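You operate a simulated robot arm through the tools that you are given. There is no shell and no other tool.

You are at the controls of a simulated robot arm. One attempt, no reset.

Task
Flush the purple banded sub's bore clean under the wash tray's spout.
Fine: spout swung back, sub on the draining rack, lid shut. Set down upright: what you pick out. Where these are worked on the way, their far stop is far enough and under half their travel is too little: brass spout.

Only the result counts: the job must be done as asked and must still hold three seconds after the hand-in. Knocking over, shifting, dropping, spilling or breaking anything else fails it. A push-on lid holds only when it is set on centred and level and pressed home; a screw cap is set on level and turned clockwise until tight.

Robot
A 7-joint arm with a two-finger gripper, fixed in place. Base frame: the origin is on the floor under the middle of its stand, x ahead of it, y to its left, z up. Units: m, rad, N and s.
With the tool pointing down near the work surface it reaches from about 0.34 to 0.72 m from the base axis. Its first joint turns from -1.152 to 1.152 rad. Payload 2.45 kg.
The TCP is the grasp point between the finger pads, 0.026 m short of the fingertips. In the tool frame z runs along the fingers and y along their closing line. The gripper opens to 0.096 m; its body begins 0.069 m behind the TCP.
Orientation is told as [roll, pitch, yaw] about the base's x, y, z axes, in that order, counted from this pose: with the fingers straight down and closing along the base's y, the tool's x points along the base's -x, its y along +y and its z along -z.

Tools
- The arm moves only by the tool move_arm. Its argument "plan" is a list of rows, each a list of 3 entries, a list of its own where there are three numbers: the turn, a rotation vector about the tool's x, y, z in units of 120 degrees (1.0 is 120 degrees), then the shift along the tool's x, y, z in units of 400 mm (1.0 is 400 mm), then the closure in counts, from 0 (fully open) to 255 (shut). In form: [[[ax, ay, az], [x, y, z], jaw], ...]. A call has 1 to 20 rows; each row is the pose to reach, as a shift and turn from the pose commanded when the call began, along the tool's axes at that moment. A call with a number of a shift or a turn outside -1 to 1 is refused whole. Rows are played at 5 a second. More than 0.05 m and 0.15 rad between two rows, or a gripper value outside its range, and nothing of the call is played. A pose out of reach is approached as far as the arm can. The call stops where the force on the tool passes 40 N (or 10 N more than at its start, if that is more) or the arm is blocked; 0.2 s more then pass. Each finger travels about 0.05 m/s and halts on what it meets, pressing with about 30 N; the grip force reading is that of the motor and also rises with nothing between the fingers. The clock runs only during rows and for 0.2 s after the last one: add rows that repeat a pose to give the fingers time. It gives the time, the measured TCP pose, the force on the tool (base axes), the opening and the grip force at its end, in the units of the frame above (readings bear some noise), with the torque about the TCP (base axes, N m) and any sound that the robot's microphone picked up, and new pictures: "pictures" is both (left out), scene, wrist or none.
- Cameras (640 x 400 px; columns grow to the right, rows downward): "scene" is fixed at [0.1599, -0.4008, 1.4328]; the picture's right is [0.77, -0.64, 0.00], its down [-0.41, -0.49, -0.76] and it looks along [0.49, 0.59, -0.64] (base axes); focal length 214 px, centre (320, 200). "wrist" rides on the gripper at [0.082, 0.003, -0.098] in the tool frame; the picture's right is [-0.04, 1.00, 0.00], its down [-0.73, -0.03, -0.68] and it looks along [-0.68, -0.03, 0.73] (tool axes); focal length 256 px, centre (320, 200). There is no depth. A picture from a camera that has moved, and an enlarged one, comes with that camera's place and axes in the base frame and with its lens. The place of the scene camera against the robot may be out by one fixed shift of up to 0.025 m in any direction.
- zoom(camera, box): a new picture of the part [left, top, right, bottom] of that camera's present view, enlarged. It takes no simulated time.
- close_job(): hands the job in; it is judged then, once.

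Nothing tells you positions but the pictures and the camera data. Unless the task says otherwise, let go and move clear before handing in.

The tools are called as name(argument=value, ...) on one line, values as JSON. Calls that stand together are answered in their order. move_arm: Moves the arm, as the interface text tells. Its arguments: {"type":"object","properties":{"plan":{"type":"array"},"pictures":{"type":"string","enum":["both","scene","wrist","none"]}},"required":["plan"]} The other tools are called the same way: zoom (camera, box) takes an enlarged picture of a part of a camera's view; close_job () hands the job in.

At the start:

```text
clock: 0.0
tcp_pos: [0.4249, -0.0826, 1.3002]
tool_rot: [-0.001, 0.0, 0.001]
ft_force: [0.2, -1.1, -0.5]
ft_torque: [-0.01, 0.03, -0.01]
finger_gap: 0.0959
gripper_force: 0.1
```

scene: 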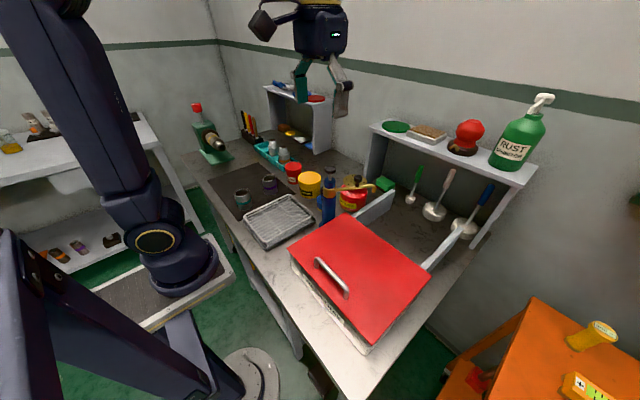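
wrist: 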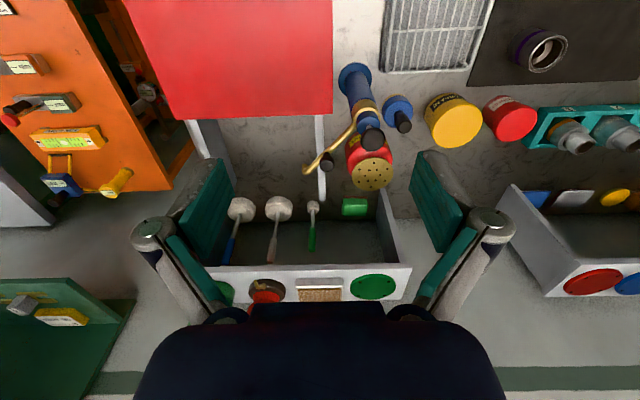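

I see a workbench with a red-lidded wash tray, a blue post with a brass spout, a draining rack, and a dark mat with two banded subs (one purple, one teal). I'll zoom in to get details before moving.

zoom(camera="scene", box=[200, 130, 360, 250])

zoom(camera="scene", box=[280, 150, 480, 360])

zoom(camera="wrist", box=[300, 0, 640, 200])

zoom(camera="wrist", box=[120, 0, 440, 220])

```text
3.33 times, centred on (280, 190) of scene
camera zoom: at [0.1599, -0.4008, 1.4328], right [0.77, -0.64, 0.0], down [-0.41, -0.49, -0.76], along [0.49, 0.59, -0.64], focal length 715 px, centre (453, 233)
```

zoom: 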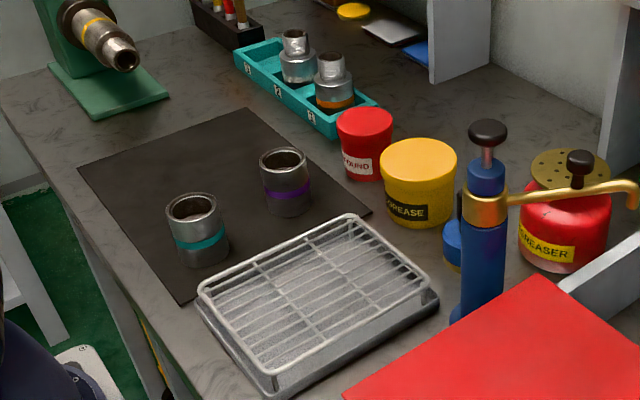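

```text
1.90 times, centred on (380, 255) of scene
camera zoom: at [0.1599, -0.4008, 1.4328], right [0.77, -0.64, 0.0], down [-0.41, -0.49, -0.76], along [0.49, 0.59, -0.64], focal length 408 px, centre (206, 95)
```

zoom: 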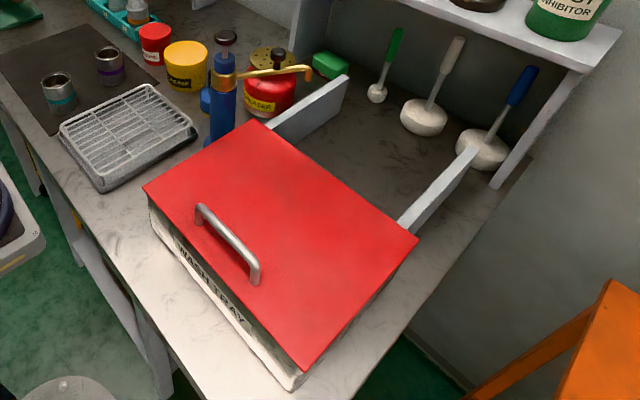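

```text
1.88 times, centred on (470, 100) of wrist
camera zoom: at [0.3435, -0.0792, 1.3989], right [0.04, 1.0, 0.0], down [0.73, -0.03, 0.68], along [0.68, -0.03, -0.73], focal length 482 px, centre (38, 388)
```

zoom: 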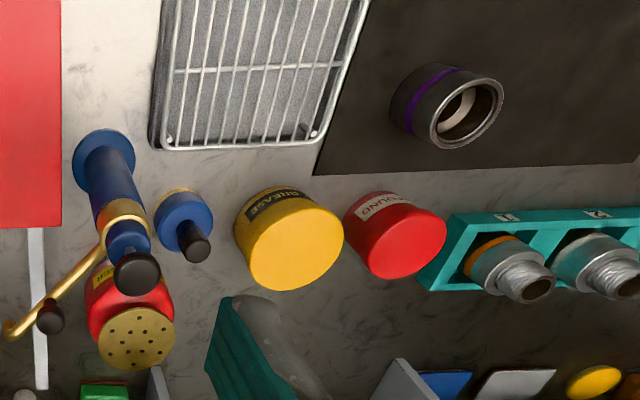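

```text
1.82 times, centred on (280, 110) of wrist
camera zoom: at [0.3435, -0.0792, 1.3989], right [0.04, 1.0, 0.0], down [0.73, -0.03, 0.68], along [0.68, -0.03, -0.73], focal length 465 px, centre (393, 364)
```

zoom: 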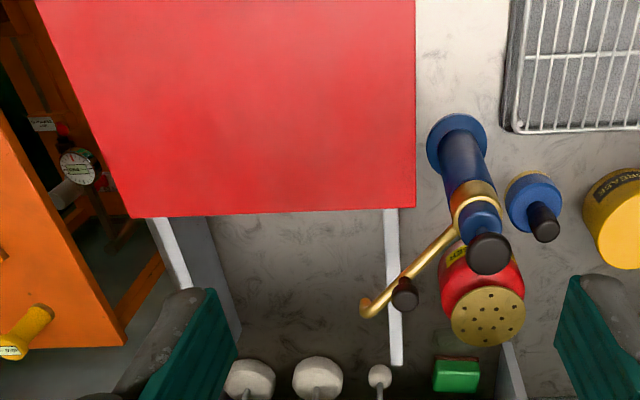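

The bench carries a wash tray with a red lid (about x 0.33–0.56, y −0.37 to −0.065, top z≈0.935) with its handle near x≈0.36. A blue post with the brass spout stands at about (0.52, −0.02), and the purple sub is near (0.49, 0.34). First I go above the lid handle with the hand turned so the fingers close along x.

move_arm(plan=[[[0, 0, 0.068], [0.015, -0.027, 0.041], 0], [[0, 0, 0.136], [0.03, -0.053, 0.082], 0], [[0, 0, 0.205], [0.044, -0.08, 0.123], 0], [[0, 0, 0.273], [0.059, -0.107, 0.164], 0], [[0, 0, 0.341], [0.074, -0.133, 0.205], 0], [[0, 0, 0.409], [0.089, -0.16, 0.245], 0], [[0, 0, 0.477], [0.103, -0.187, 0.286], 0], [[0, 0, 0.545], [0.118, -0.213, 0.327], 0], [[0, 0, 0.614], [0.133, -0.24, 0.368], 0], [[0, 0, 0.682], [0.148, -0.267, 0.409], 0], [[0, 0, 0.75], [0.162, -0.2935, 0.45], 0], [[0, 0, 0.75], [0.162, -0.2935, 0.45], 0]], pictures="both")

```text
clock: 2.6
tcp_pos: [0.3595, -0.2009, 1.1204]
tool_rot: [0.001, -0.001, -1.573]
ft_force: [1.1, 0.1, -0.2]
ft_torque: [-0.02, 0.02, 0.01]
finger_gap: 0.0961
gripper_force: 0.0
camera wrist: at [0.3638, -0.1188, 1.2186], right [1.0, -0.04, 0.0], down [-0.03, -0.73, 0.68], along [-0.03, -0.68, -0.73], focal length 256 px, centre (320, 200)
```

scene: 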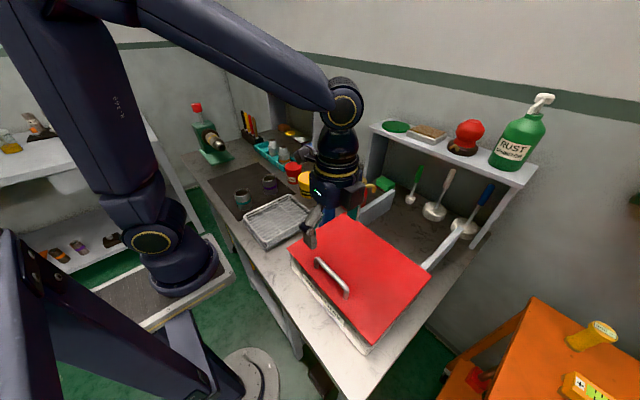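
wrist: 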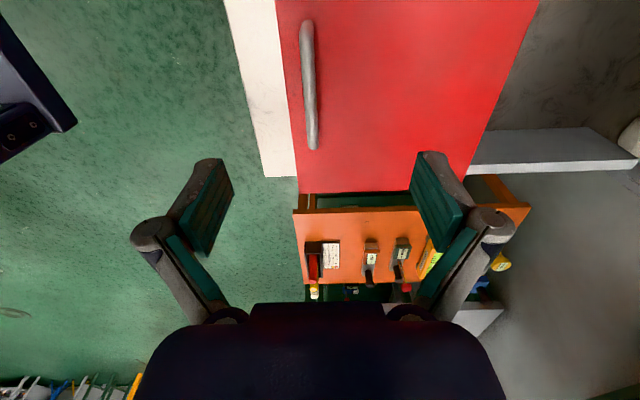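

The handle bar runs along y at about x=0.35, y −0.155 to −0.27. I descend part way to measure its height.

move_arm(plan=[[[0, 0, 0], [-0.012, -0.008, 0.075], 0], [[0, 0, 0], [-0.024, -0.016, 0.15], 0], [[0, 0, 0], [-0.035, -0.024, 0.225], 0], [[0, 0, 0], [-0.035, -0.024, 0.225], 0]], pictures="both")

```text
clock: 3.6
tcp_pos: [0.3505, -0.2139, 1.0294]
tool_rot: [0.0, -0.001, -1.57]
ft_force: [0.8, 0.2, 0.1]
ft_torque: [0.0, 0.02, -0.01]
finger_gap: 0.0961
gripper_force: 0.2
camera wrist: at [0.3551, -0.1325, 1.1281], right [1.0, -0.04, 0.0], down [-0.03, -0.73, 0.68], along [-0.03, -0.68, -0.73], focal length 256 px, centre (320, 200)
```

scene: 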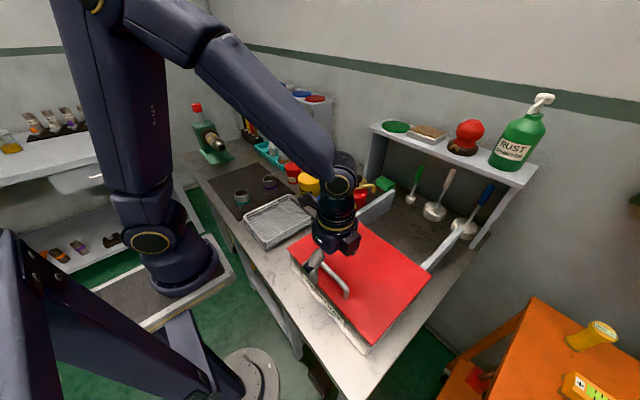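
wrist: 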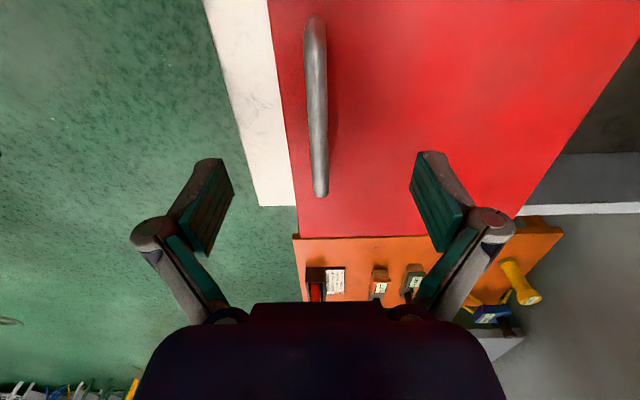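

The bar is at about z≈0.97, x≈0.35. I descend around it and grip.

move_arm(plan=[[[0, 0, 0], [0, 0, 0.07], 0], [[0, 0, 0], [0, 0, 0.136], 0], [[0, 0, 0], [0, 0, 0.136], 0], [[0, 0, 0], [0, 0, 0.136], 255], [[0, 0, 0], [0, 0, 0.136], 255], [[0, 0, 0], [0, 0, 0.136], 255], [[0, 0, 0], [0, 0, 0.136], 255], [[0, 0, 0], [0, 0, 0.136], 255], [[0, 0, 0], [0, 0, 0.136], 255], [[0, 0, 0], [0, 0, 0.136], 255]], pictures="both")

```text
clock: 5.8
tcp_pos: [0.3497, -0.214, 0.9769]
tool_rot: [0.0, 0.001, -1.571]
ft_force: [-1.1, 0.2, -1.2]
ft_torque: [0.11, -0.02, -0.05]
finger_gap: 0.0102
gripper_force: 37.1
camera wrist: at [0.355, -0.1322, 1.0744], right [1.0, -0.04, 0.0], down [-0.03, -0.73, 0.68], along [-0.03, -0.68, -0.73], focal length 256 px, centre (320, 200)
```

scene: 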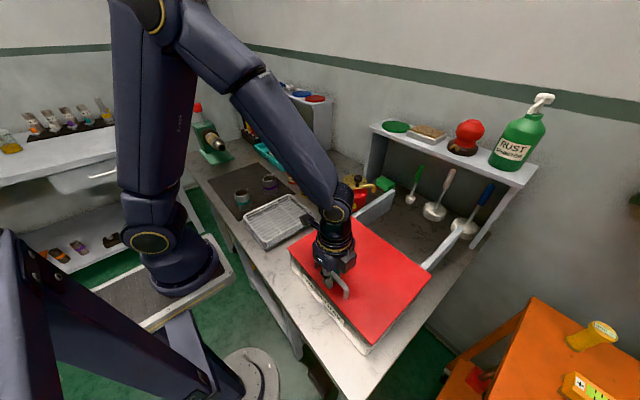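
wrist: 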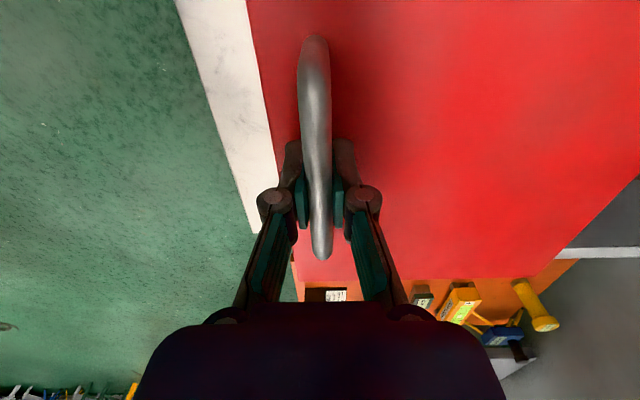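

The handle is gripped (10 mm bar), but the wrist camera housing is on the spout side. I'll regrip 3 cm further along −y for clearance and then slide the lid +x a few centimetres as a test.

move_arm(plan=[[[0, 0, 0], [0, 0, 0], 170], [[0, 0, 0], [0, 0, 0], 170], [[0, 0, 0], [0, 0, 0], 170], [[0, 0, 0], [-0.04, 0, 0], 170], [[0, 0, 0], [-0.08, 0, 0], 170], [[0, 0, 0], [-0.08, 0, 0], 170], [[0, 0, 0], [-0.08, 0, 0], 255], [[0, 0, 0], [-0.08, 0, 0], 255], [[0, 0, 0], [-0.08, 0, 0], 255], [[0, 0, 0], [-0.08, 0, 0], 255], [[0, 0, 0], [-0.08, 0.025, 0], 255], [[0, 0, 0], [-0.08, 0.05, 0], 255], [[0, 0, 0], [-0.08, 0.075, 0], 255], [[0, 0, 0], [-0.08, 0.1, 0], 255]], pictures="both")

```text
clock: 8.8
tcp_pos: [0.3907, -0.2435, 0.9764]
tool_rot: [0.0, 0.001, -1.568]
ft_force: [0.3, 7.9, -6.3]
ft_torque: [0.34, -0.09, 0.04]
finger_gap: 0.0105
gripper_force: 37.9
camera wrist: at [0.3948, -0.1636, 1.0745], right [1.0, -0.04, 0.0], down [-0.03, -0.73, 0.68], along [-0.03, -0.68, -0.74], focal length 256 px, centre (320, 200)
```

scene: 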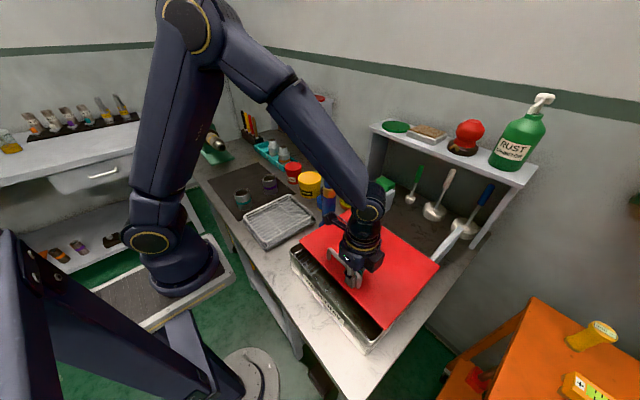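
wrist: 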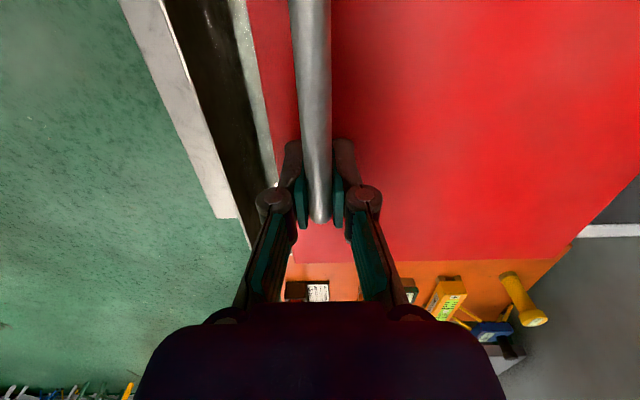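

The lid slides smoothly backward. I continue sliding it open.

move_arm(plan=[[[0, 0, 0], [0, 0.04, 0], 255], [[0, 0, 0], [0, 0.08, 0], 255], [[0, 0, 0], [0, 0.12, 0], 255], [[0, 0, 0], [0, 0.16, 0], 255], [[0, 0, 0], [0, 0.2, 0], 255], [[0, 0, 0], [0, 0.24, 0], 255], [[0, 0, 0], [0, 0.28, 0], 255], [[0, 0, 0], [0, 0.32, 0], 255], [[0, 0, 0], [0, 0.36, 0], 255], [[0, 0, 0], [0, 0.38, 0], 255]], pictures="both")

```text
clock: 11.0
tcp_pos: [0.5417, -0.2439, 0.9767]
tool_rot: [0.001, 0.001, -1.569]
ft_force: [-1.2, 15.8, -8.5]
ft_torque: [0.24, -0.23, 0.03]
finger_gap: 0.0105
gripper_force: 37.3
camera wrist: at [0.5468, -0.1634, 1.0744], right [1.0, -0.04, 0.0], down [-0.03, -0.73, 0.68], along [-0.03, -0.68, -0.73], focal length 256 px, centre (320, 200)
```

scene: 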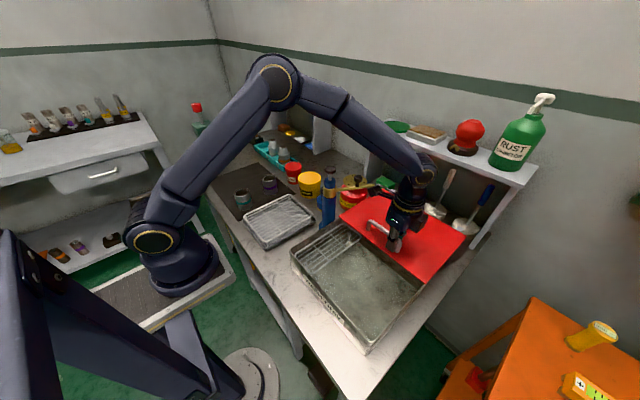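
wrist: 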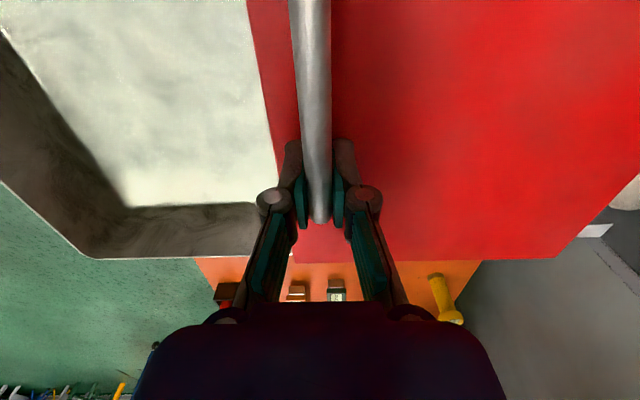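

The tray is open with a grate visible at its spout-side end. I zoom in to look at the spout clearances and the interior.

zoom(camera="scene", box=[280, 150, 440, 250])

zoom(camera="scene", box=[280, 210, 480, 350])

```text
4.00 times, centred on (360, 200) of scene
camera zoom: at [0.16, -0.4004, 1.4329], right [0.77, -0.64, 0.0], down [-0.41, -0.49, -0.76], along [0.49, 0.59, -0.64], focal length 858 px, centre (160, 200)
```

zoom: 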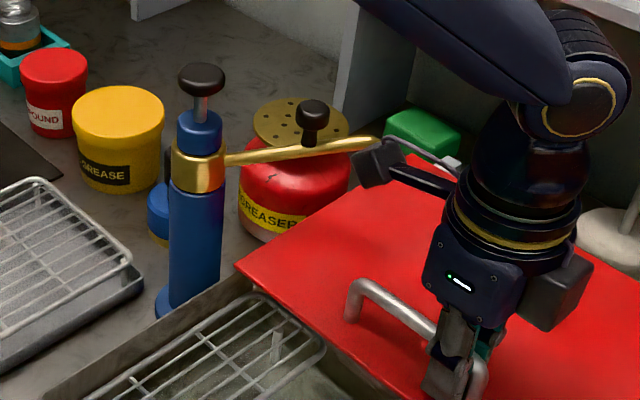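

```text
2.86 times, centred on (380, 280) of scene
camera zoom: at [0.16, -0.4004, 1.4329], right [0.77, -0.64, 0.0], down [-0.41, -0.49, -0.76], along [0.49, 0.59, -0.64], focal length 613 px, centre (149, -29)
```

zoom: 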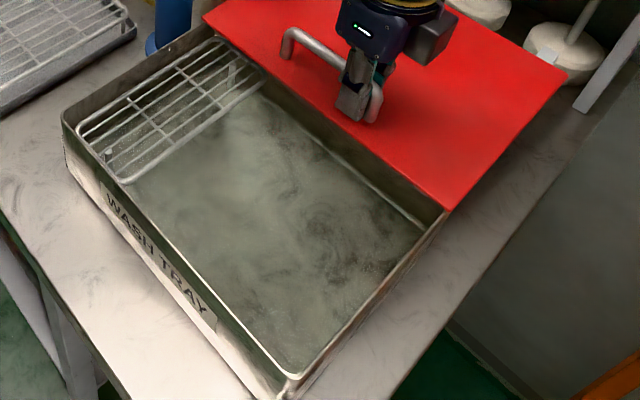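

The grate in the tray lies under where the spout will swing. I release the handle, rise, and turn the hand back to yaw 0 for a good look at the spout and grate.

move_arm(plan=[[[0, 0, 0], [0, 0, 0], 150], [[0, 0, 0], [0, 0, 0], 150], [[0, 0, 0], [0, 0, 0], 150], [[0, 0, 0], [0, 0, -0.1], 150], [[0, 0, 0], [0, 0, -0.21], 150], [[0, 0, 0], [0, 0, -0.32], 100], [[0, 0, 0], [0, 0, -0.43], 50], [[0, 0, -0.068], [0.02, -0.03, -0.455], 0], [[0, 0, -0.136], [0.04, -0.06, -0.48], 0], [[0, 0, -0.205], [0.065, -0.09, -0.505], 0], [[0, 0, -0.273], [0.085, -0.12, -0.53], 0], [[0, 0, -0.341], [0.11, -0.15, -0.555], 0], [[0, 0, -0.409], [0.13, -0.18, -0.58], 0], [[0, 0, -0.477], [0.15, -0.2, -0.605], 0], [[0, 0, -0.545], [0.17, -0.23, -0.63], 0], [[0, 0, -0.614], [0.19, -0.26, -0.65], 0], [[0, 0, -0.682], [0.21, -0.29, -0.67], 0], [[0, 0, -0.75], [0.235, -0.3, -0.6825], 0], [[0, 0, -0.75], [0.235, -0.3, -0.6825], 0]], pictures="both")

```text
clock: 15.0
tcp_pos: [0.4209, -0.1523, 1.2499]
tool_rot: [-0.002, 0.001, 0.003]
ft_force: [0.6, 0.8, -0.3]
ft_torque: [0.01, -0.02, -0.01]
finger_gap: 0.0961
gripper_force: 0.0
camera wrist: at [0.3408, -0.1488, 1.3473], right [0.04, 1.0, 0.0], down [0.73, -0.03, 0.68], along [0.68, -0.03, -0.73], focal length 256 px, centre (320, 200)
```

scene: 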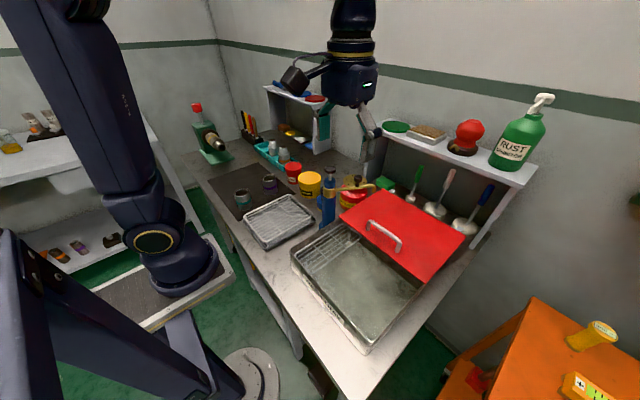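
wrist: 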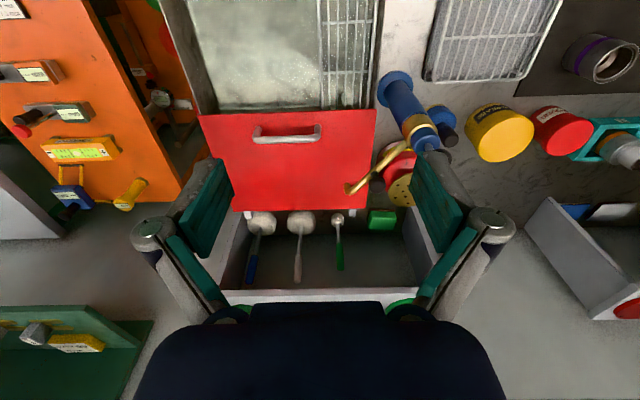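

zoom(camera="wrist", box=[280, 0, 480, 220])

zoom(camera="scene", box=[300, 150, 420, 260])

zoom(camera="scene", box=[280, 0, 420, 160])

```text
1.82 times, centred on (380, 110) of wrist
camera zoom: at [0.3408, -0.1488, 1.3473], right [0.04, 1.0, 0.0], down [0.73, -0.03, 0.68], along [0.68, -0.03, -0.73], focal length 465 px, centre (211, 364)
```

zoom: 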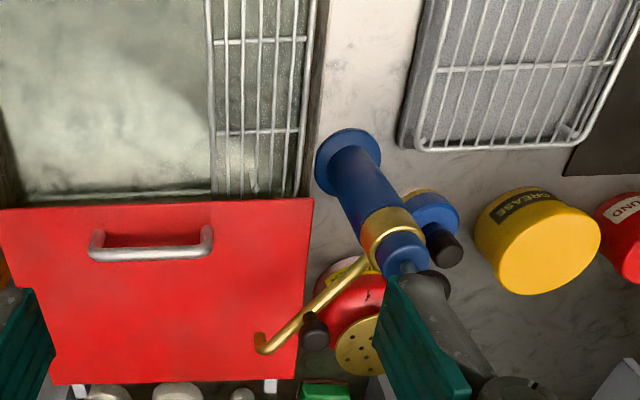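

```text
3.64 times, centred on (360, 205) of scene
camera zoom: at [0.1599, -0.4008, 1.4328], right [0.77, -0.64, 0.0], down [-0.41, -0.49, -0.76], along [0.49, 0.59, -0.64], focal length 780 px, centre (174, 182)
```

zoom: 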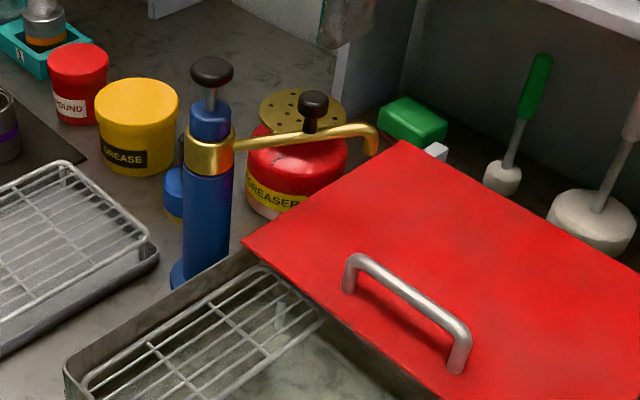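

```text
2.50 times, centred on (350, 80) of scene
camera zoom: at [0.1599, -0.4008, 1.4328], right [0.77, -0.64, 0.0], down [-0.41, -0.49, -0.76], along [0.49, 0.59, -0.64], focal length 536 px, centre (245, 500)
```

zoom: 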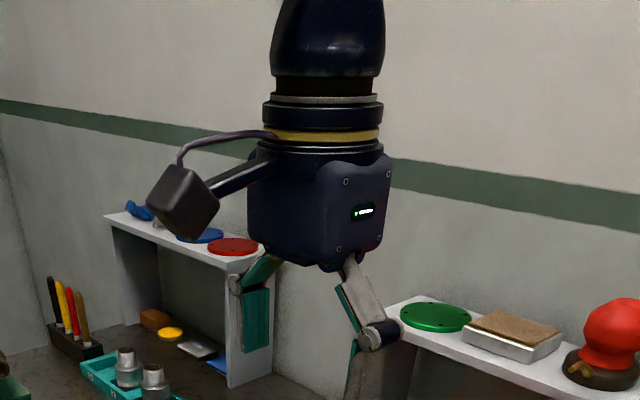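

The spout knob is at about (0.572, −0.079, 1.067) on a spout pivoting at (0.516, −0.018). I move above the knob with the hand turned to yaw +90 so the camera faces away from the post.

move_arm(plan=[[[0, 0, -0.068], [-0.034, 0.017, 0.011], 0], [[0, 0, -0.136], [-0.068, 0.033, 0.023], 0], [[0, 0, -0.205], [-0.103, 0.05, 0.034], 0], [[0, 0, -0.273], [-0.137, 0.067, 0.045], 0], [[0, 0, -0.341], [-0.171, 0.083, 0.057], 0], [[0, 0, -0.409], [-0.205, 0.1, 0.068], 0], [[0, 0, -0.477], [-0.24, 0.116, 0.08], 0], [[0, 0, -0.545], [-0.274, 0.133, 0.091], 0], [[0, 0, -0.614], [-0.308, 0.15, 0.102], 0], [[0, 0, -0.682], [-0.342, 0.166, 0.114], 0], [[0, 0, -0.75], [-0.3765, 0.183, 0.125], 0], [[0, 0, -0.75], [-0.3765, 0.183, 0.125], 0]], pictures="both")

```text
clock: 17.6
tcp_pos: [0.5729, -0.0775, 1.1985]
tool_rot: [0.001, 0.0, 1.575]
ft_force: [0.7, 0.8, -0.3]
ft_torque: [-0.02, -0.02, -0.02]
finger_gap: 0.096
gripper_force: 0.1
camera wrist: at [0.5704, -0.1602, 1.2971], right [-1.0, 0.04, 0.0], down [0.03, 0.73, 0.68], along [0.03, 0.68, -0.73], focal length 256 px, centre (320, 200)
```

scene: 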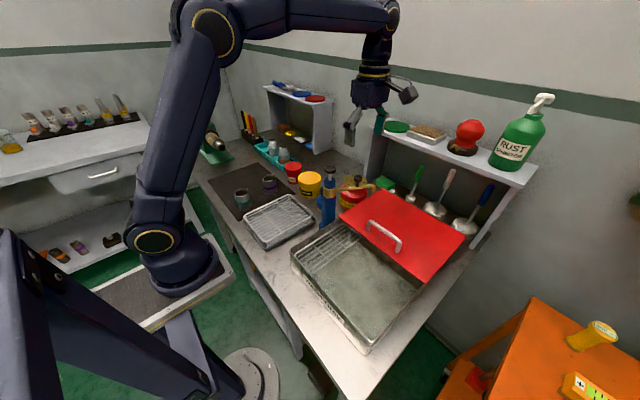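
wrist: 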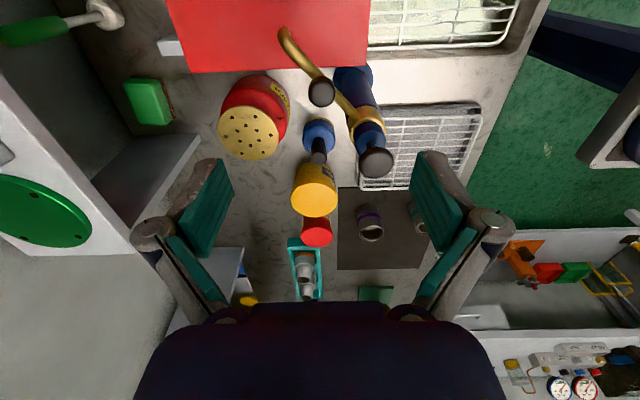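

The knob is right under the TCP. I narrow the opening and descend, stopping just above for a check.

move_arm(plan=[[[0, 0, 0], [0, 0, 0], 100], [[0, 0, 0], [0, 0.002, 0.08], 100], [[0, 0, 0], [0, 0.002, 0.16], 100], [[0, 0, 0], [0, 0.002, 0.22], 100], [[0, 0, 0], [0, 0.002, 0.26], 100], [[0, 0, 0], [0, 0.002, 0.26], 100]], pictures="both")

zoom(camera="wrist", box=[220, 60, 460, 240])

zoom(camera="scene", box=[300, 130, 440, 240])

```text
clock: 19.0
tcp_pos: [0.5712, -0.0785, 1.0956]
tool_rot: [0.0, 0.0, 1.572]
ft_force: [-0.5, 0.0, 0.4]
ft_torque: [0.02, 0.0, 0.02]
finger_gap: 0.0581
gripper_force: 0.2
camera wrist: at [0.5694, -0.1598, 1.1936], right [-1.0, 0.04, 0.0], down [0.03, 0.73, 0.68], along [0.03, 0.68, -0.73], focal length 256 px, centre (320, 200)
```

scene: 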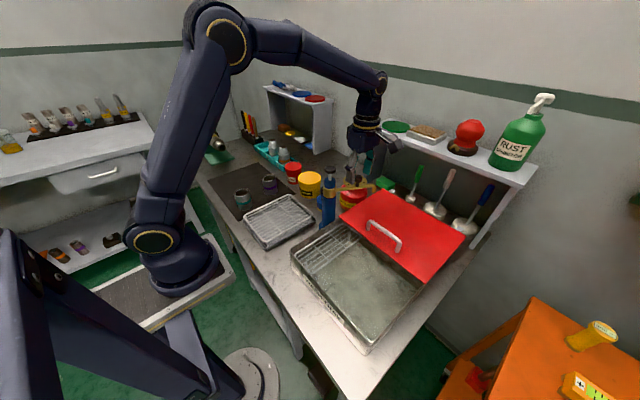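
wrist: 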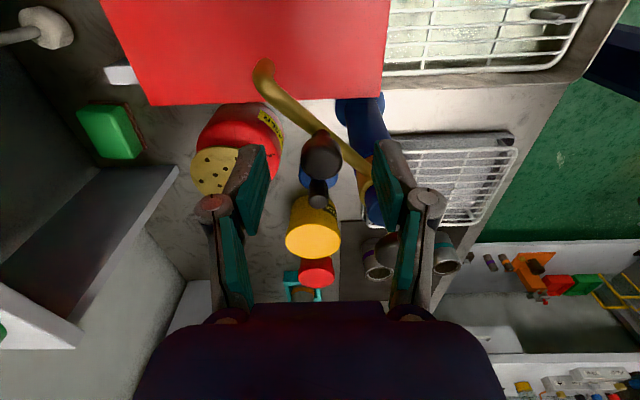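

```text
2.22 times, centred on (340, 150) of wrist
camera zoom: at [0.5694, -0.1598, 1.1936], right [-1.0, 0.04, 0.0], down [0.03, 0.73, 0.68], along [0.03, 0.68, -0.73], focal length 569 px, centre (276, 311)
```

zoom: 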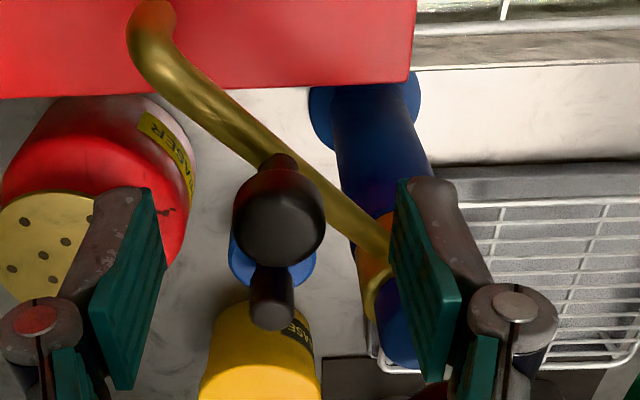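

```text
3.64 times, centred on (370, 185) of scene
camera zoom: at [0.1599, -0.4008, 1.4328], right [0.77, -0.64, 0.0], down [-0.41, -0.49, -0.76], along [0.49, 0.59, -0.64], focal length 780 px, centre (138, 254)
```

zoom: 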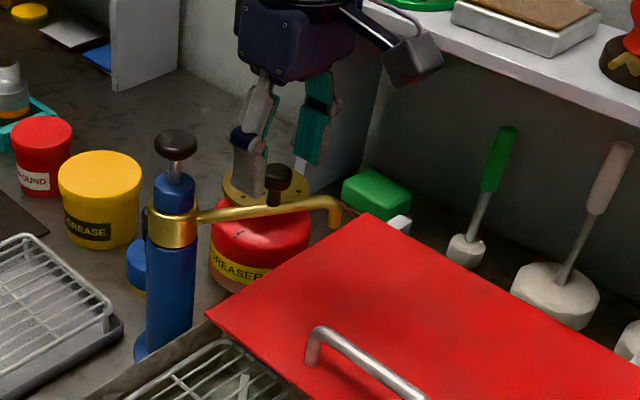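

The knob (radius ≈12 mm, centre ≈(0.572, −0.076, 1.066)) sits between the fingers. I lower the last 2 cm and close on it.

move_arm(plan=[[[0, 0, 0], [-0.006, -0.0025, 0.03], 100], [[0, 0, 0], [-0.006, -0.0025, 0.056], 100], [[0, 0, 0], [-0.006, -0.0025, 0.056], 255], [[0, 0, 0], [-0.006, -0.0025, 0.056], 255], [[0, 0, 0], [-0.006, -0.0025, 0.056], 255], [[0, 0, 0], [-0.006, -0.0025, 0.056], 255], [[0, 0, 0], [-0.006, -0.0025, 0.056], 255]], pictures="both")

```text
clock: 20.6
tcp_pos: [0.571, -0.0736, 1.0735]
tool_rot: [0.003, -0.002, 1.572]
ft_force: [-18.7, 10.0, 15.2]
ft_torque: [0.21, -0.03, 0.5]
finger_gap: 0.0225
gripper_force: 44.7
camera wrist: at [0.5692, -0.1564, 1.1715], right [-1.0, 0.04, 0.0], down [0.03, 0.73, 0.68], along [0.02, 0.68, -0.73], focal length 256 px, centre (320, 200)
```

scene: 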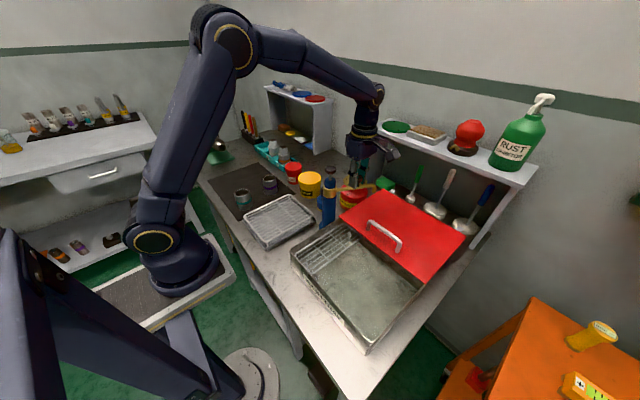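
wrist: 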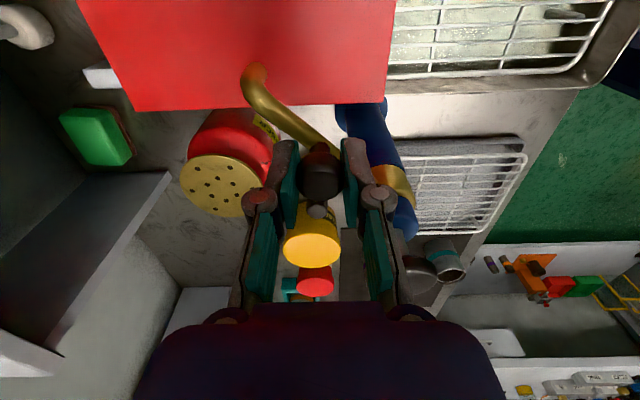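

The knob is held, but with some side force from the squeeze. I relax to a loose cage around it and start moving along the arc about the post, checking that the spout follows.

move_arm(plan=[[[0, 0, 0], [0, 0, 0], 178], [[0, 0, 0], [0, 0, 0], 178], [[0, 0, 0], [0.0115, 0.0133, 0], 178], [[0, 0, 0], [0.0223, 0.0275, 0], 178], [[0, 0, 0], [0.0313, 0.0425, 0], 178], [[0, 0, 0], [0.0393, 0.0585, 0], 178], [[0, 0, 0], [0.0458, 0.0748, 0], 178]], pictures="both")

```text
clock: 22.2
tcp_pos: [0.5421, -0.0936, 1.0728]
tool_rot: [0.0, 0.0, 1.571]
ft_force: [0.7, -0.2, -0.6]
ft_torque: [0.01, 0.0, 0.01]
finger_gap: 0.0293
gripper_force: 0.1
camera wrist: at [0.5406, -0.1758, 1.1713], right [-1.0, 0.04, 0.0], down [0.03, 0.73, 0.68], along [0.03, 0.68, -0.73], focal length 256 px, centre (320, 200)
```

scene: 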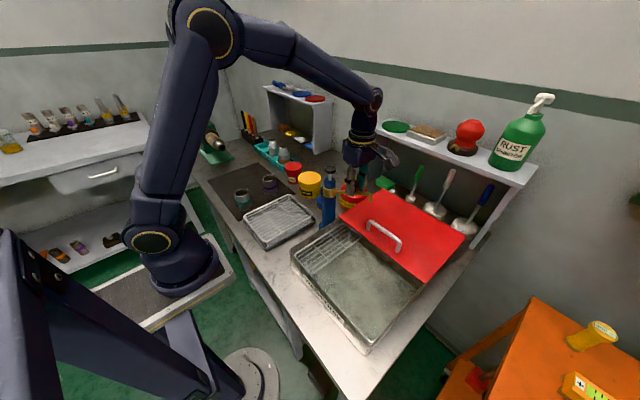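
wrist: 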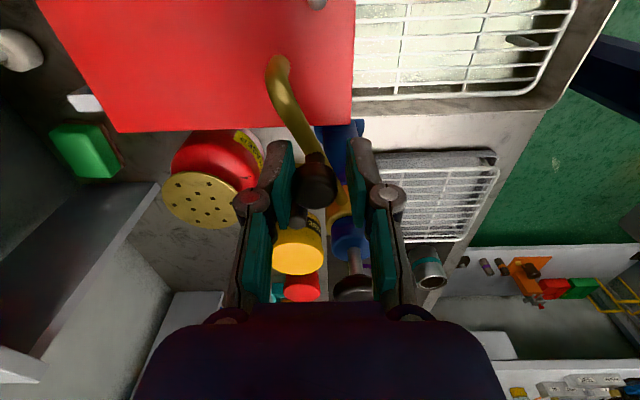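

The spout follows freely in the cage. I continue along the arc over the tray.

move_arm(plan=[[[0, 0, 0], [0.005, 0.017, 0], 178], [[0, 0, 0], [0.0085, 0.0342, 0], 178], [[0, 0, 0], [0.0105, 0.0517, 0], 178], [[0, 0, 0], [0.011, 0.0695, 0], 178], [[0, 0, 0], [0.01, 0.0872, 0], 178], [[0, 0, 0], [0.0072, 0.1047, 0], 178], [[0, 0, 0], [0.0032, 0.1217, 0], 178], [[0, 0, 0], [-0.0025, 0.1385, 0], 178]], pictures="both")

zoom(camera="scene", box=[280, 150, 420, 270])

```text
clock: 24.0
tcp_pos: [0.4865, -0.0922, 1.0744]
tool_rot: [0.0, -0.001, 1.572]
ft_force: [0.6, -0.2, 0.7]
ft_torque: [-0.02, -0.04, 0.0]
finger_gap: 0.029
gripper_force: 0.3
camera wrist: at [0.485, -0.1751, 1.1712], right [-1.0, 0.04, 0.0], down [0.03, 0.73, 0.68], along [0.03, 0.68, -0.73], focal length 256 px, centre (320, 200)
```

scene: 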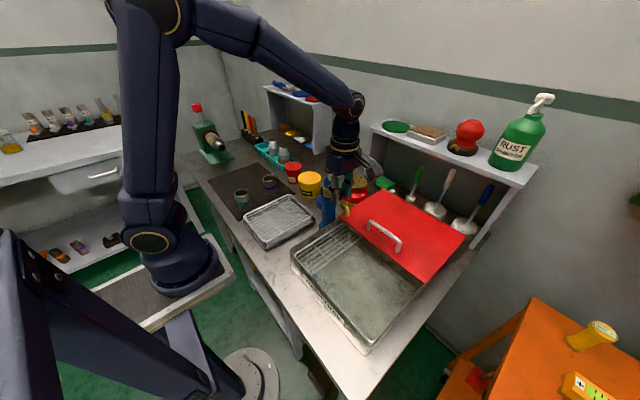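
wrist: 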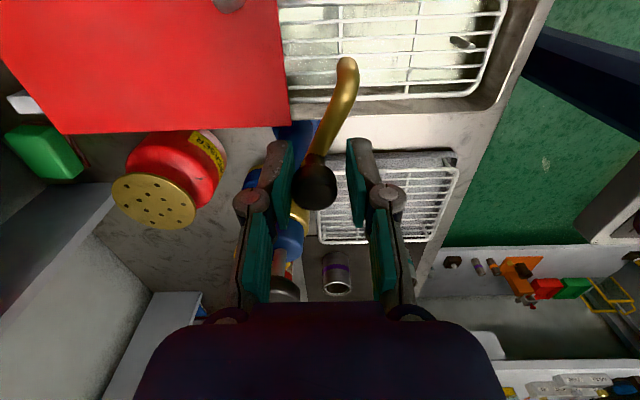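

```text
3.33 times, centred on (350, 210) of scene
camera zoom: at [0.1599, -0.4008, 1.4328], right [0.77, -0.64, 0.0], down [-0.41, -0.49, -0.76], along [0.49, 0.59, -0.64], focal length 715 px, centre (220, 167)
```

zoom: 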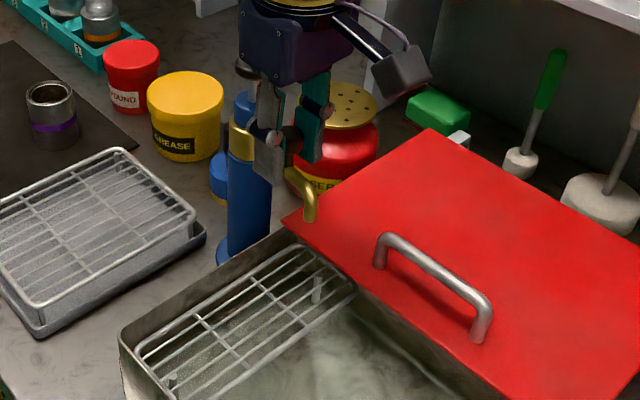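

No stop reached yet; the tip is now over the grate. I continue toward the far stop, watching the force.

move_arm(plan=[[[0, 0, 0], [-0.007, 0.0162, 0], 178], [[0, 0, 0], [-0.0155, 0.0317, 0], 178], [[0, 0, 0], [-0.0253, 0.0465, 0], 178], [[0, 0, 0], [-0.0363, 0.0602, 0], 178]], pictures="both")

zoom(camera="wrist", box=[220, 0, 480, 240])

zoom(camera="scene", box=[280, 150, 420, 270])

```text
clock: 25.0
tcp_pos: [0.4622, -0.0781, 1.0731]
tool_rot: [-0.001, 0.001, 1.57]
ft_force: [3.5, 0.5, -0.1]
ft_torque: [0.02, -0.13, 0.02]
finger_gap: 0.0314
gripper_force: 8.3
camera wrist: at [0.4609, -0.1603, 1.1714], right [-1.0, 0.04, 0.0], down [0.03, 0.73, 0.68], along [0.03, 0.68, -0.73], focal length 256 px, centre (320, 200)
```

scene: 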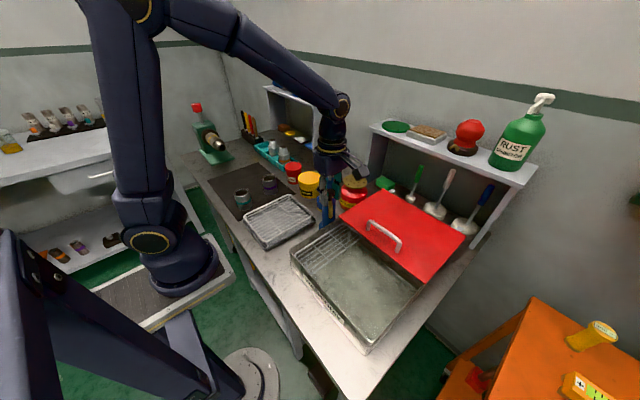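
wrist: 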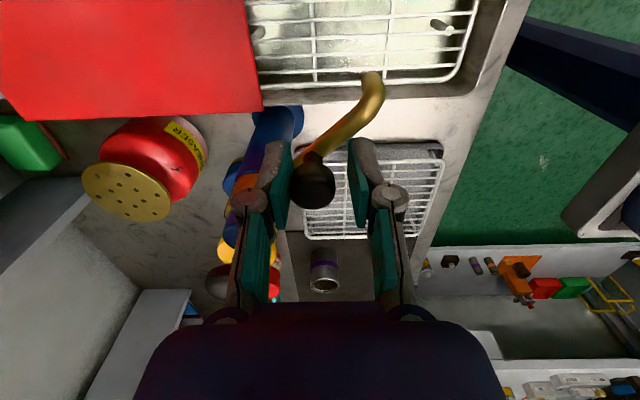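

```text
1.67 times, centred on (350, 120) of wrist
camera zoom: at [0.4609, -0.1603, 1.1714], right [-1.0, 0.04, 0.0], down [0.03, 0.73, 0.68], along [0.03, 0.68, -0.73], focal length 427 px, centre (270, 333)
```

zoom: 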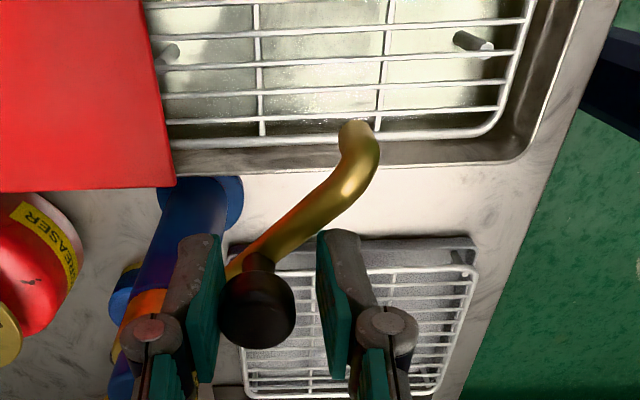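

```text
3.33 times, centred on (350, 210) of scene
camera zoom: at [0.16, -0.4008, 1.4328], right [0.77, -0.64, 0.0], down [-0.41, -0.49, -0.76], along [0.49, 0.59, -0.64], focal length 715 px, centre (220, 167)
```

zoom: 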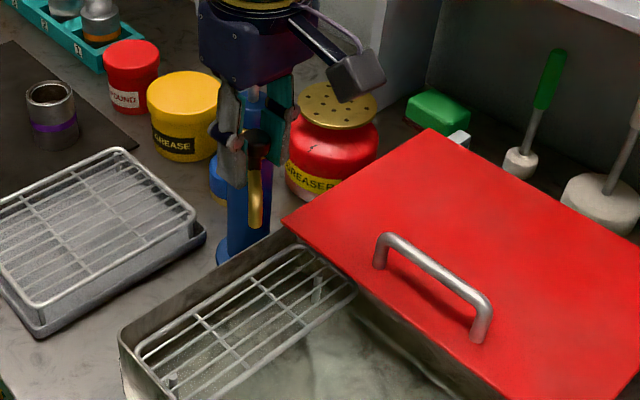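

The spout tip is now over the grate and I feel light resistance, which may be the far stop. I nudge a few degrees further to confirm.

move_arm(plan=[[[0, 0, 0], [-0.006, 0.0065, 0], 178], [[0, 0, 0], [-0.012, 0.013, 0], 178]], pictures="both")

zoom(camera="wrist", box=[220, 0, 480, 240])

```text
clock: 25.6
tcp_pos: [0.4584, -0.0755, 1.0736]
tool_rot: [-0.003, 0.002, 1.571]
ft_force: [15.6, -5.1, -0.9]
ft_torque: [-0.03, -0.11, -0.09]
finger_gap: 0.0392
gripper_force: 7.0
camera wrist: at [0.4566, -0.1562, 1.1715], right [-1.0, 0.04, 0.0], down [0.03, 0.73, 0.68], along [0.03, 0.68, -0.73], focal length 256 px, centre (320, 200)
```

scene: 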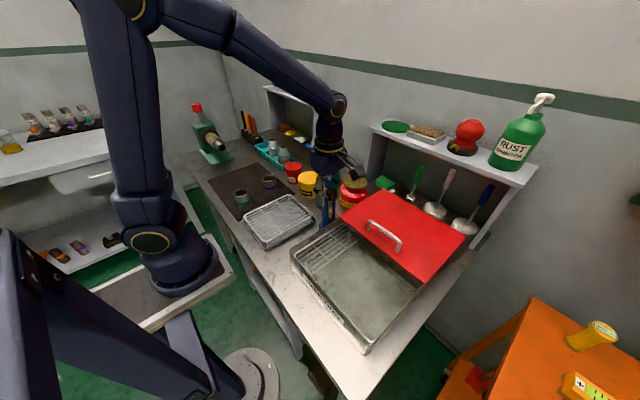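
wrist: 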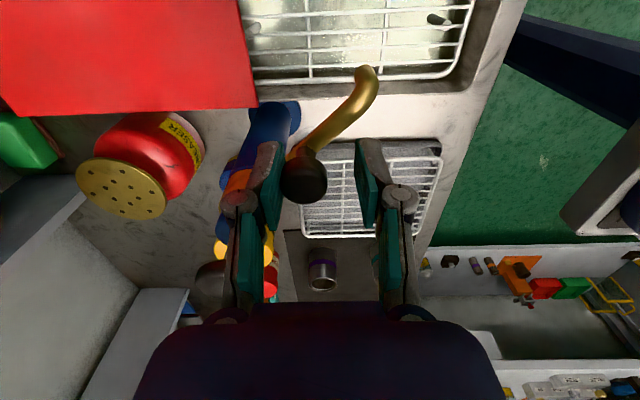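

```text
1.67 times, centred on (350, 120) of wrist
camera zoom: at [0.4566, -0.1562, 1.1715], right [-1.0, 0.04, 0.0], down [0.03, 0.73, 0.68], along [0.03, 0.68, -0.73], focal length 427 px, centre (270, 333)
```

zoom: 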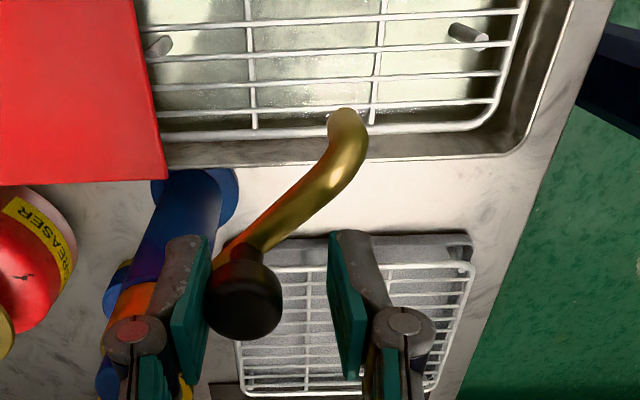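

The far stop is confirmed, with the mouth at about (0.437, −0.118), right above the grate. I swing the spout back out of the way so I can place the sub on the grate, then release and rise.

move_arm(plan=[[[0, 0, 0], [0.0328, -0.0415, 0], 178], [[0, 0, 0], [0.0413, -0.057, 0], 178], [[0, 0, 0], [0.0483, -0.0732, 0], 178], [[0, 0, 0], [0.054, -0.09, 0], 178], [[0, 0, 0], [0.058, -0.107, 0], 178], [[0, 0, 0], [0.0608, -0.1245, 0], 178], [[0, 0, 0], [0.0618, -0.1422, 0], 178], [[0, 0, 0], [0.0613, -0.16, 0], 178], [[0, 0, 0], [0.0593, -0.1775, 0], 178], [[0, 0, 0], [0.0558, -0.1947, 0], 178], [[0, 0, 0], [0.0508, -0.2117, 0], 178], [[0, 0, 0], [0.0443, -0.228, 0], 178], [[0, 0, 0], [0.0363, -0.244, 0], 178], [[0, 0, 0], [0.0273, -0.259, 0], 178], [[0, 0, 0], [0.0165, -0.2732, 0], 178], [[0, 0, 0], [0.0165, -0.2732, 0], 100], [[0, 0, 0], [0.0165, -0.2732, 0], 100], [[0, 0, 0], [0.0165, -0.2732, -0.08], 100], [[0, 0, 0], [0.0165, -0.2732, -0.18], 100], [[0, 0, 0], [0.0165, -0.2732, -0.28], 60]], pictures="both")

zoom(camera="scene", box=[280, 130, 420, 250])

```text
clock: 29.8
tcp_pos: [0.566, -0.0812, 1.1846]
tool_rot: [-0.001, 0.0, 1.573]
ft_force: [-0.4, -0.4, -0.9]
ft_torque: [-0.03, 0.03, 0.04]
finger_gap: 0.0735
gripper_force: 0.2
camera wrist: at [0.5644, -0.1623, 1.283], right [-1.0, 0.04, 0.0], down [0.03, 0.73, 0.68], along [0.03, 0.68, -0.73], focal length 256 px, centre (320, 200)
```

scene: 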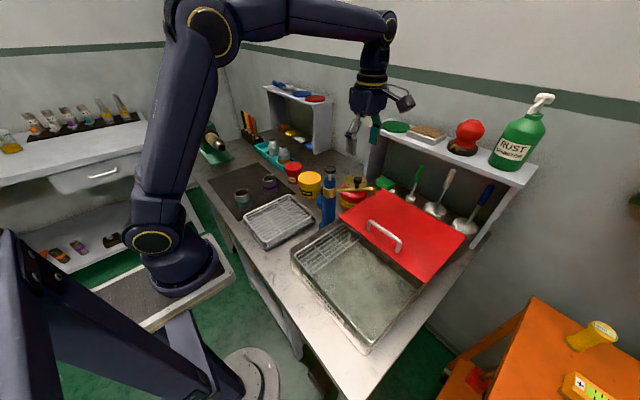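
wrist: 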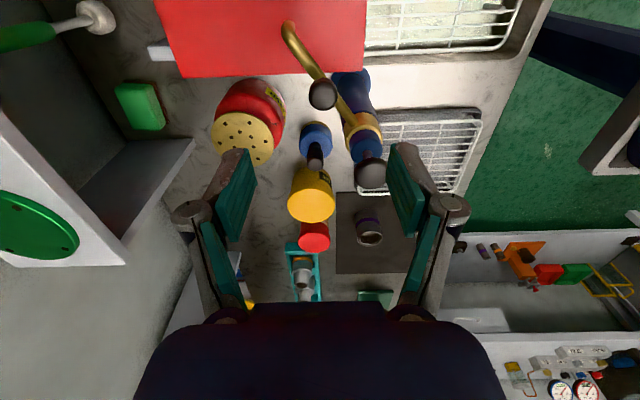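

```text
3.33 times, centred on (350, 190) of scene
camera zoom: at [0.1599, -0.4008, 1.4328], right [0.77, -0.64, 0.0], down [-0.41, -0.49, -0.76], along [0.49, 0.59, -0.64], focal length 715 px, centre (220, 233)
```

zoom: 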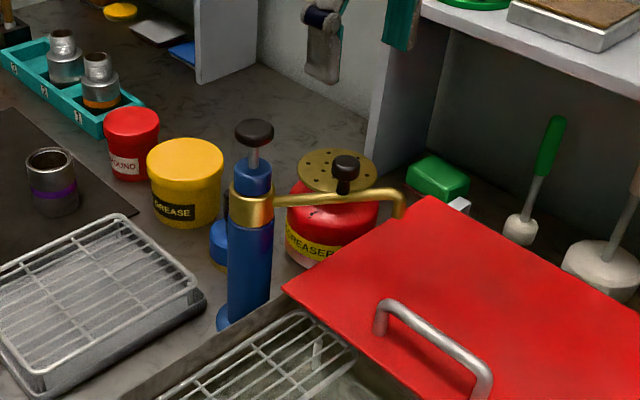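

The spout is nearly back at its rest and clear. Now I move over to the purple sub, which I estimate at about (0.471, 0.293, top ≈0.925), turning back to yaw 0.

move_arm(plan=[[[0, 0, 0.068], [-0.084, 0.022, 0], 0], [[0, 0, 0.136], [-0.169, 0.044, 0], 0], [[0, 0, 0.205], [-0.253, 0.065, 0], 0], [[0, 0, 0.273], [-0.337, 0.087, 0], 0], [[0, 0, 0.341], [-0.42, 0.109, 0], 0], [[0, 0, 0.409], [-0.506, 0.131, 0.02], 0], [[0, 0, 0.477], [-0.59, 0.153, 0.05], 0], [[0, 0, 0.545], [-0.675, 0.175, 0.08], 0], [[0, 0, 0.614], [-0.759, 0.196, 0.11], 0], [[0, 0, 0.682], [-0.843, 0.218, 0.14], 0], [[0, 0, 0.75], [-0.9275, 0.24, 0.1625], 0], [[0, 0, 0.75], [-0.9275, 0.24, 0.1625], 0]], pictures="both")

zoom(camera="wrist", box=[200, 0, 440, 200])

```text
clock: 32.4
tcp_pos: [0.4701, 0.2919, 1.1198]
tool_rot: [0.0, -0.001, 0.0]
ft_force: [-0.1, 0.2, -0.7]
ft_torque: [0.0, -0.02, 0.01]
finger_gap: 0.0959
gripper_force: 0.1
camera wrist: at [0.3902, 0.2944, 1.2183], right [0.04, 1.0, 0.0], down [0.73, -0.03, 0.68], along [0.68, -0.03, -0.73], focal length 256 px, centre (320, 200)
```

scene: 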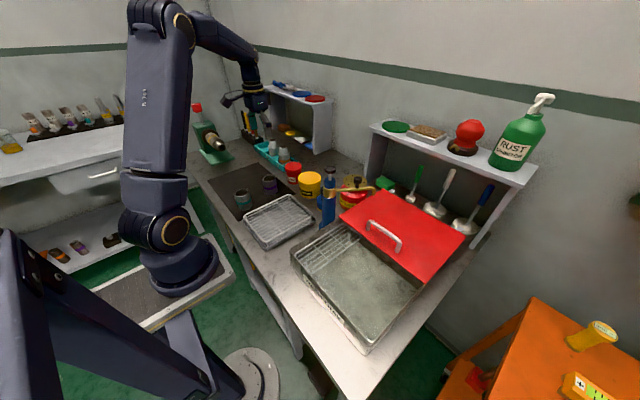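
wrist: 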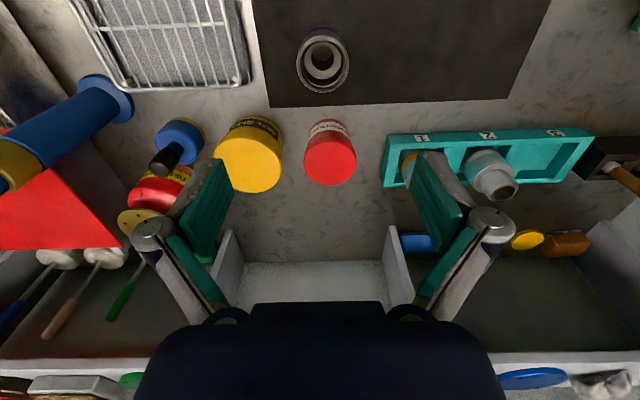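

```text
2.00 times, centred on (320, 100) of wrist
camera zoom: at [0.3902, 0.2944, 1.2183], right [0.04, 1.0, 0.0], down [0.73, -0.03, 0.68], along [0.68, -0.03, -0.73], focal length 512 px, centre (320, 400)
```

zoom: 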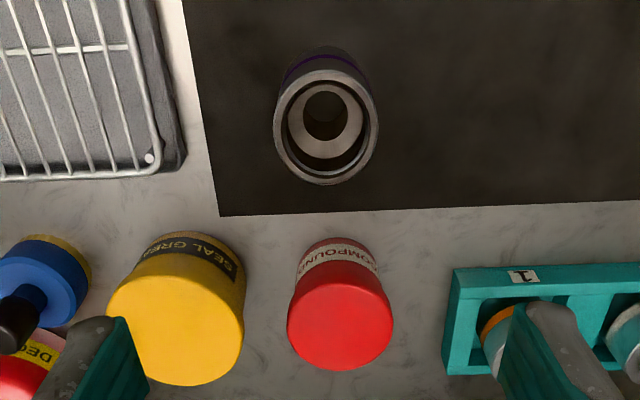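

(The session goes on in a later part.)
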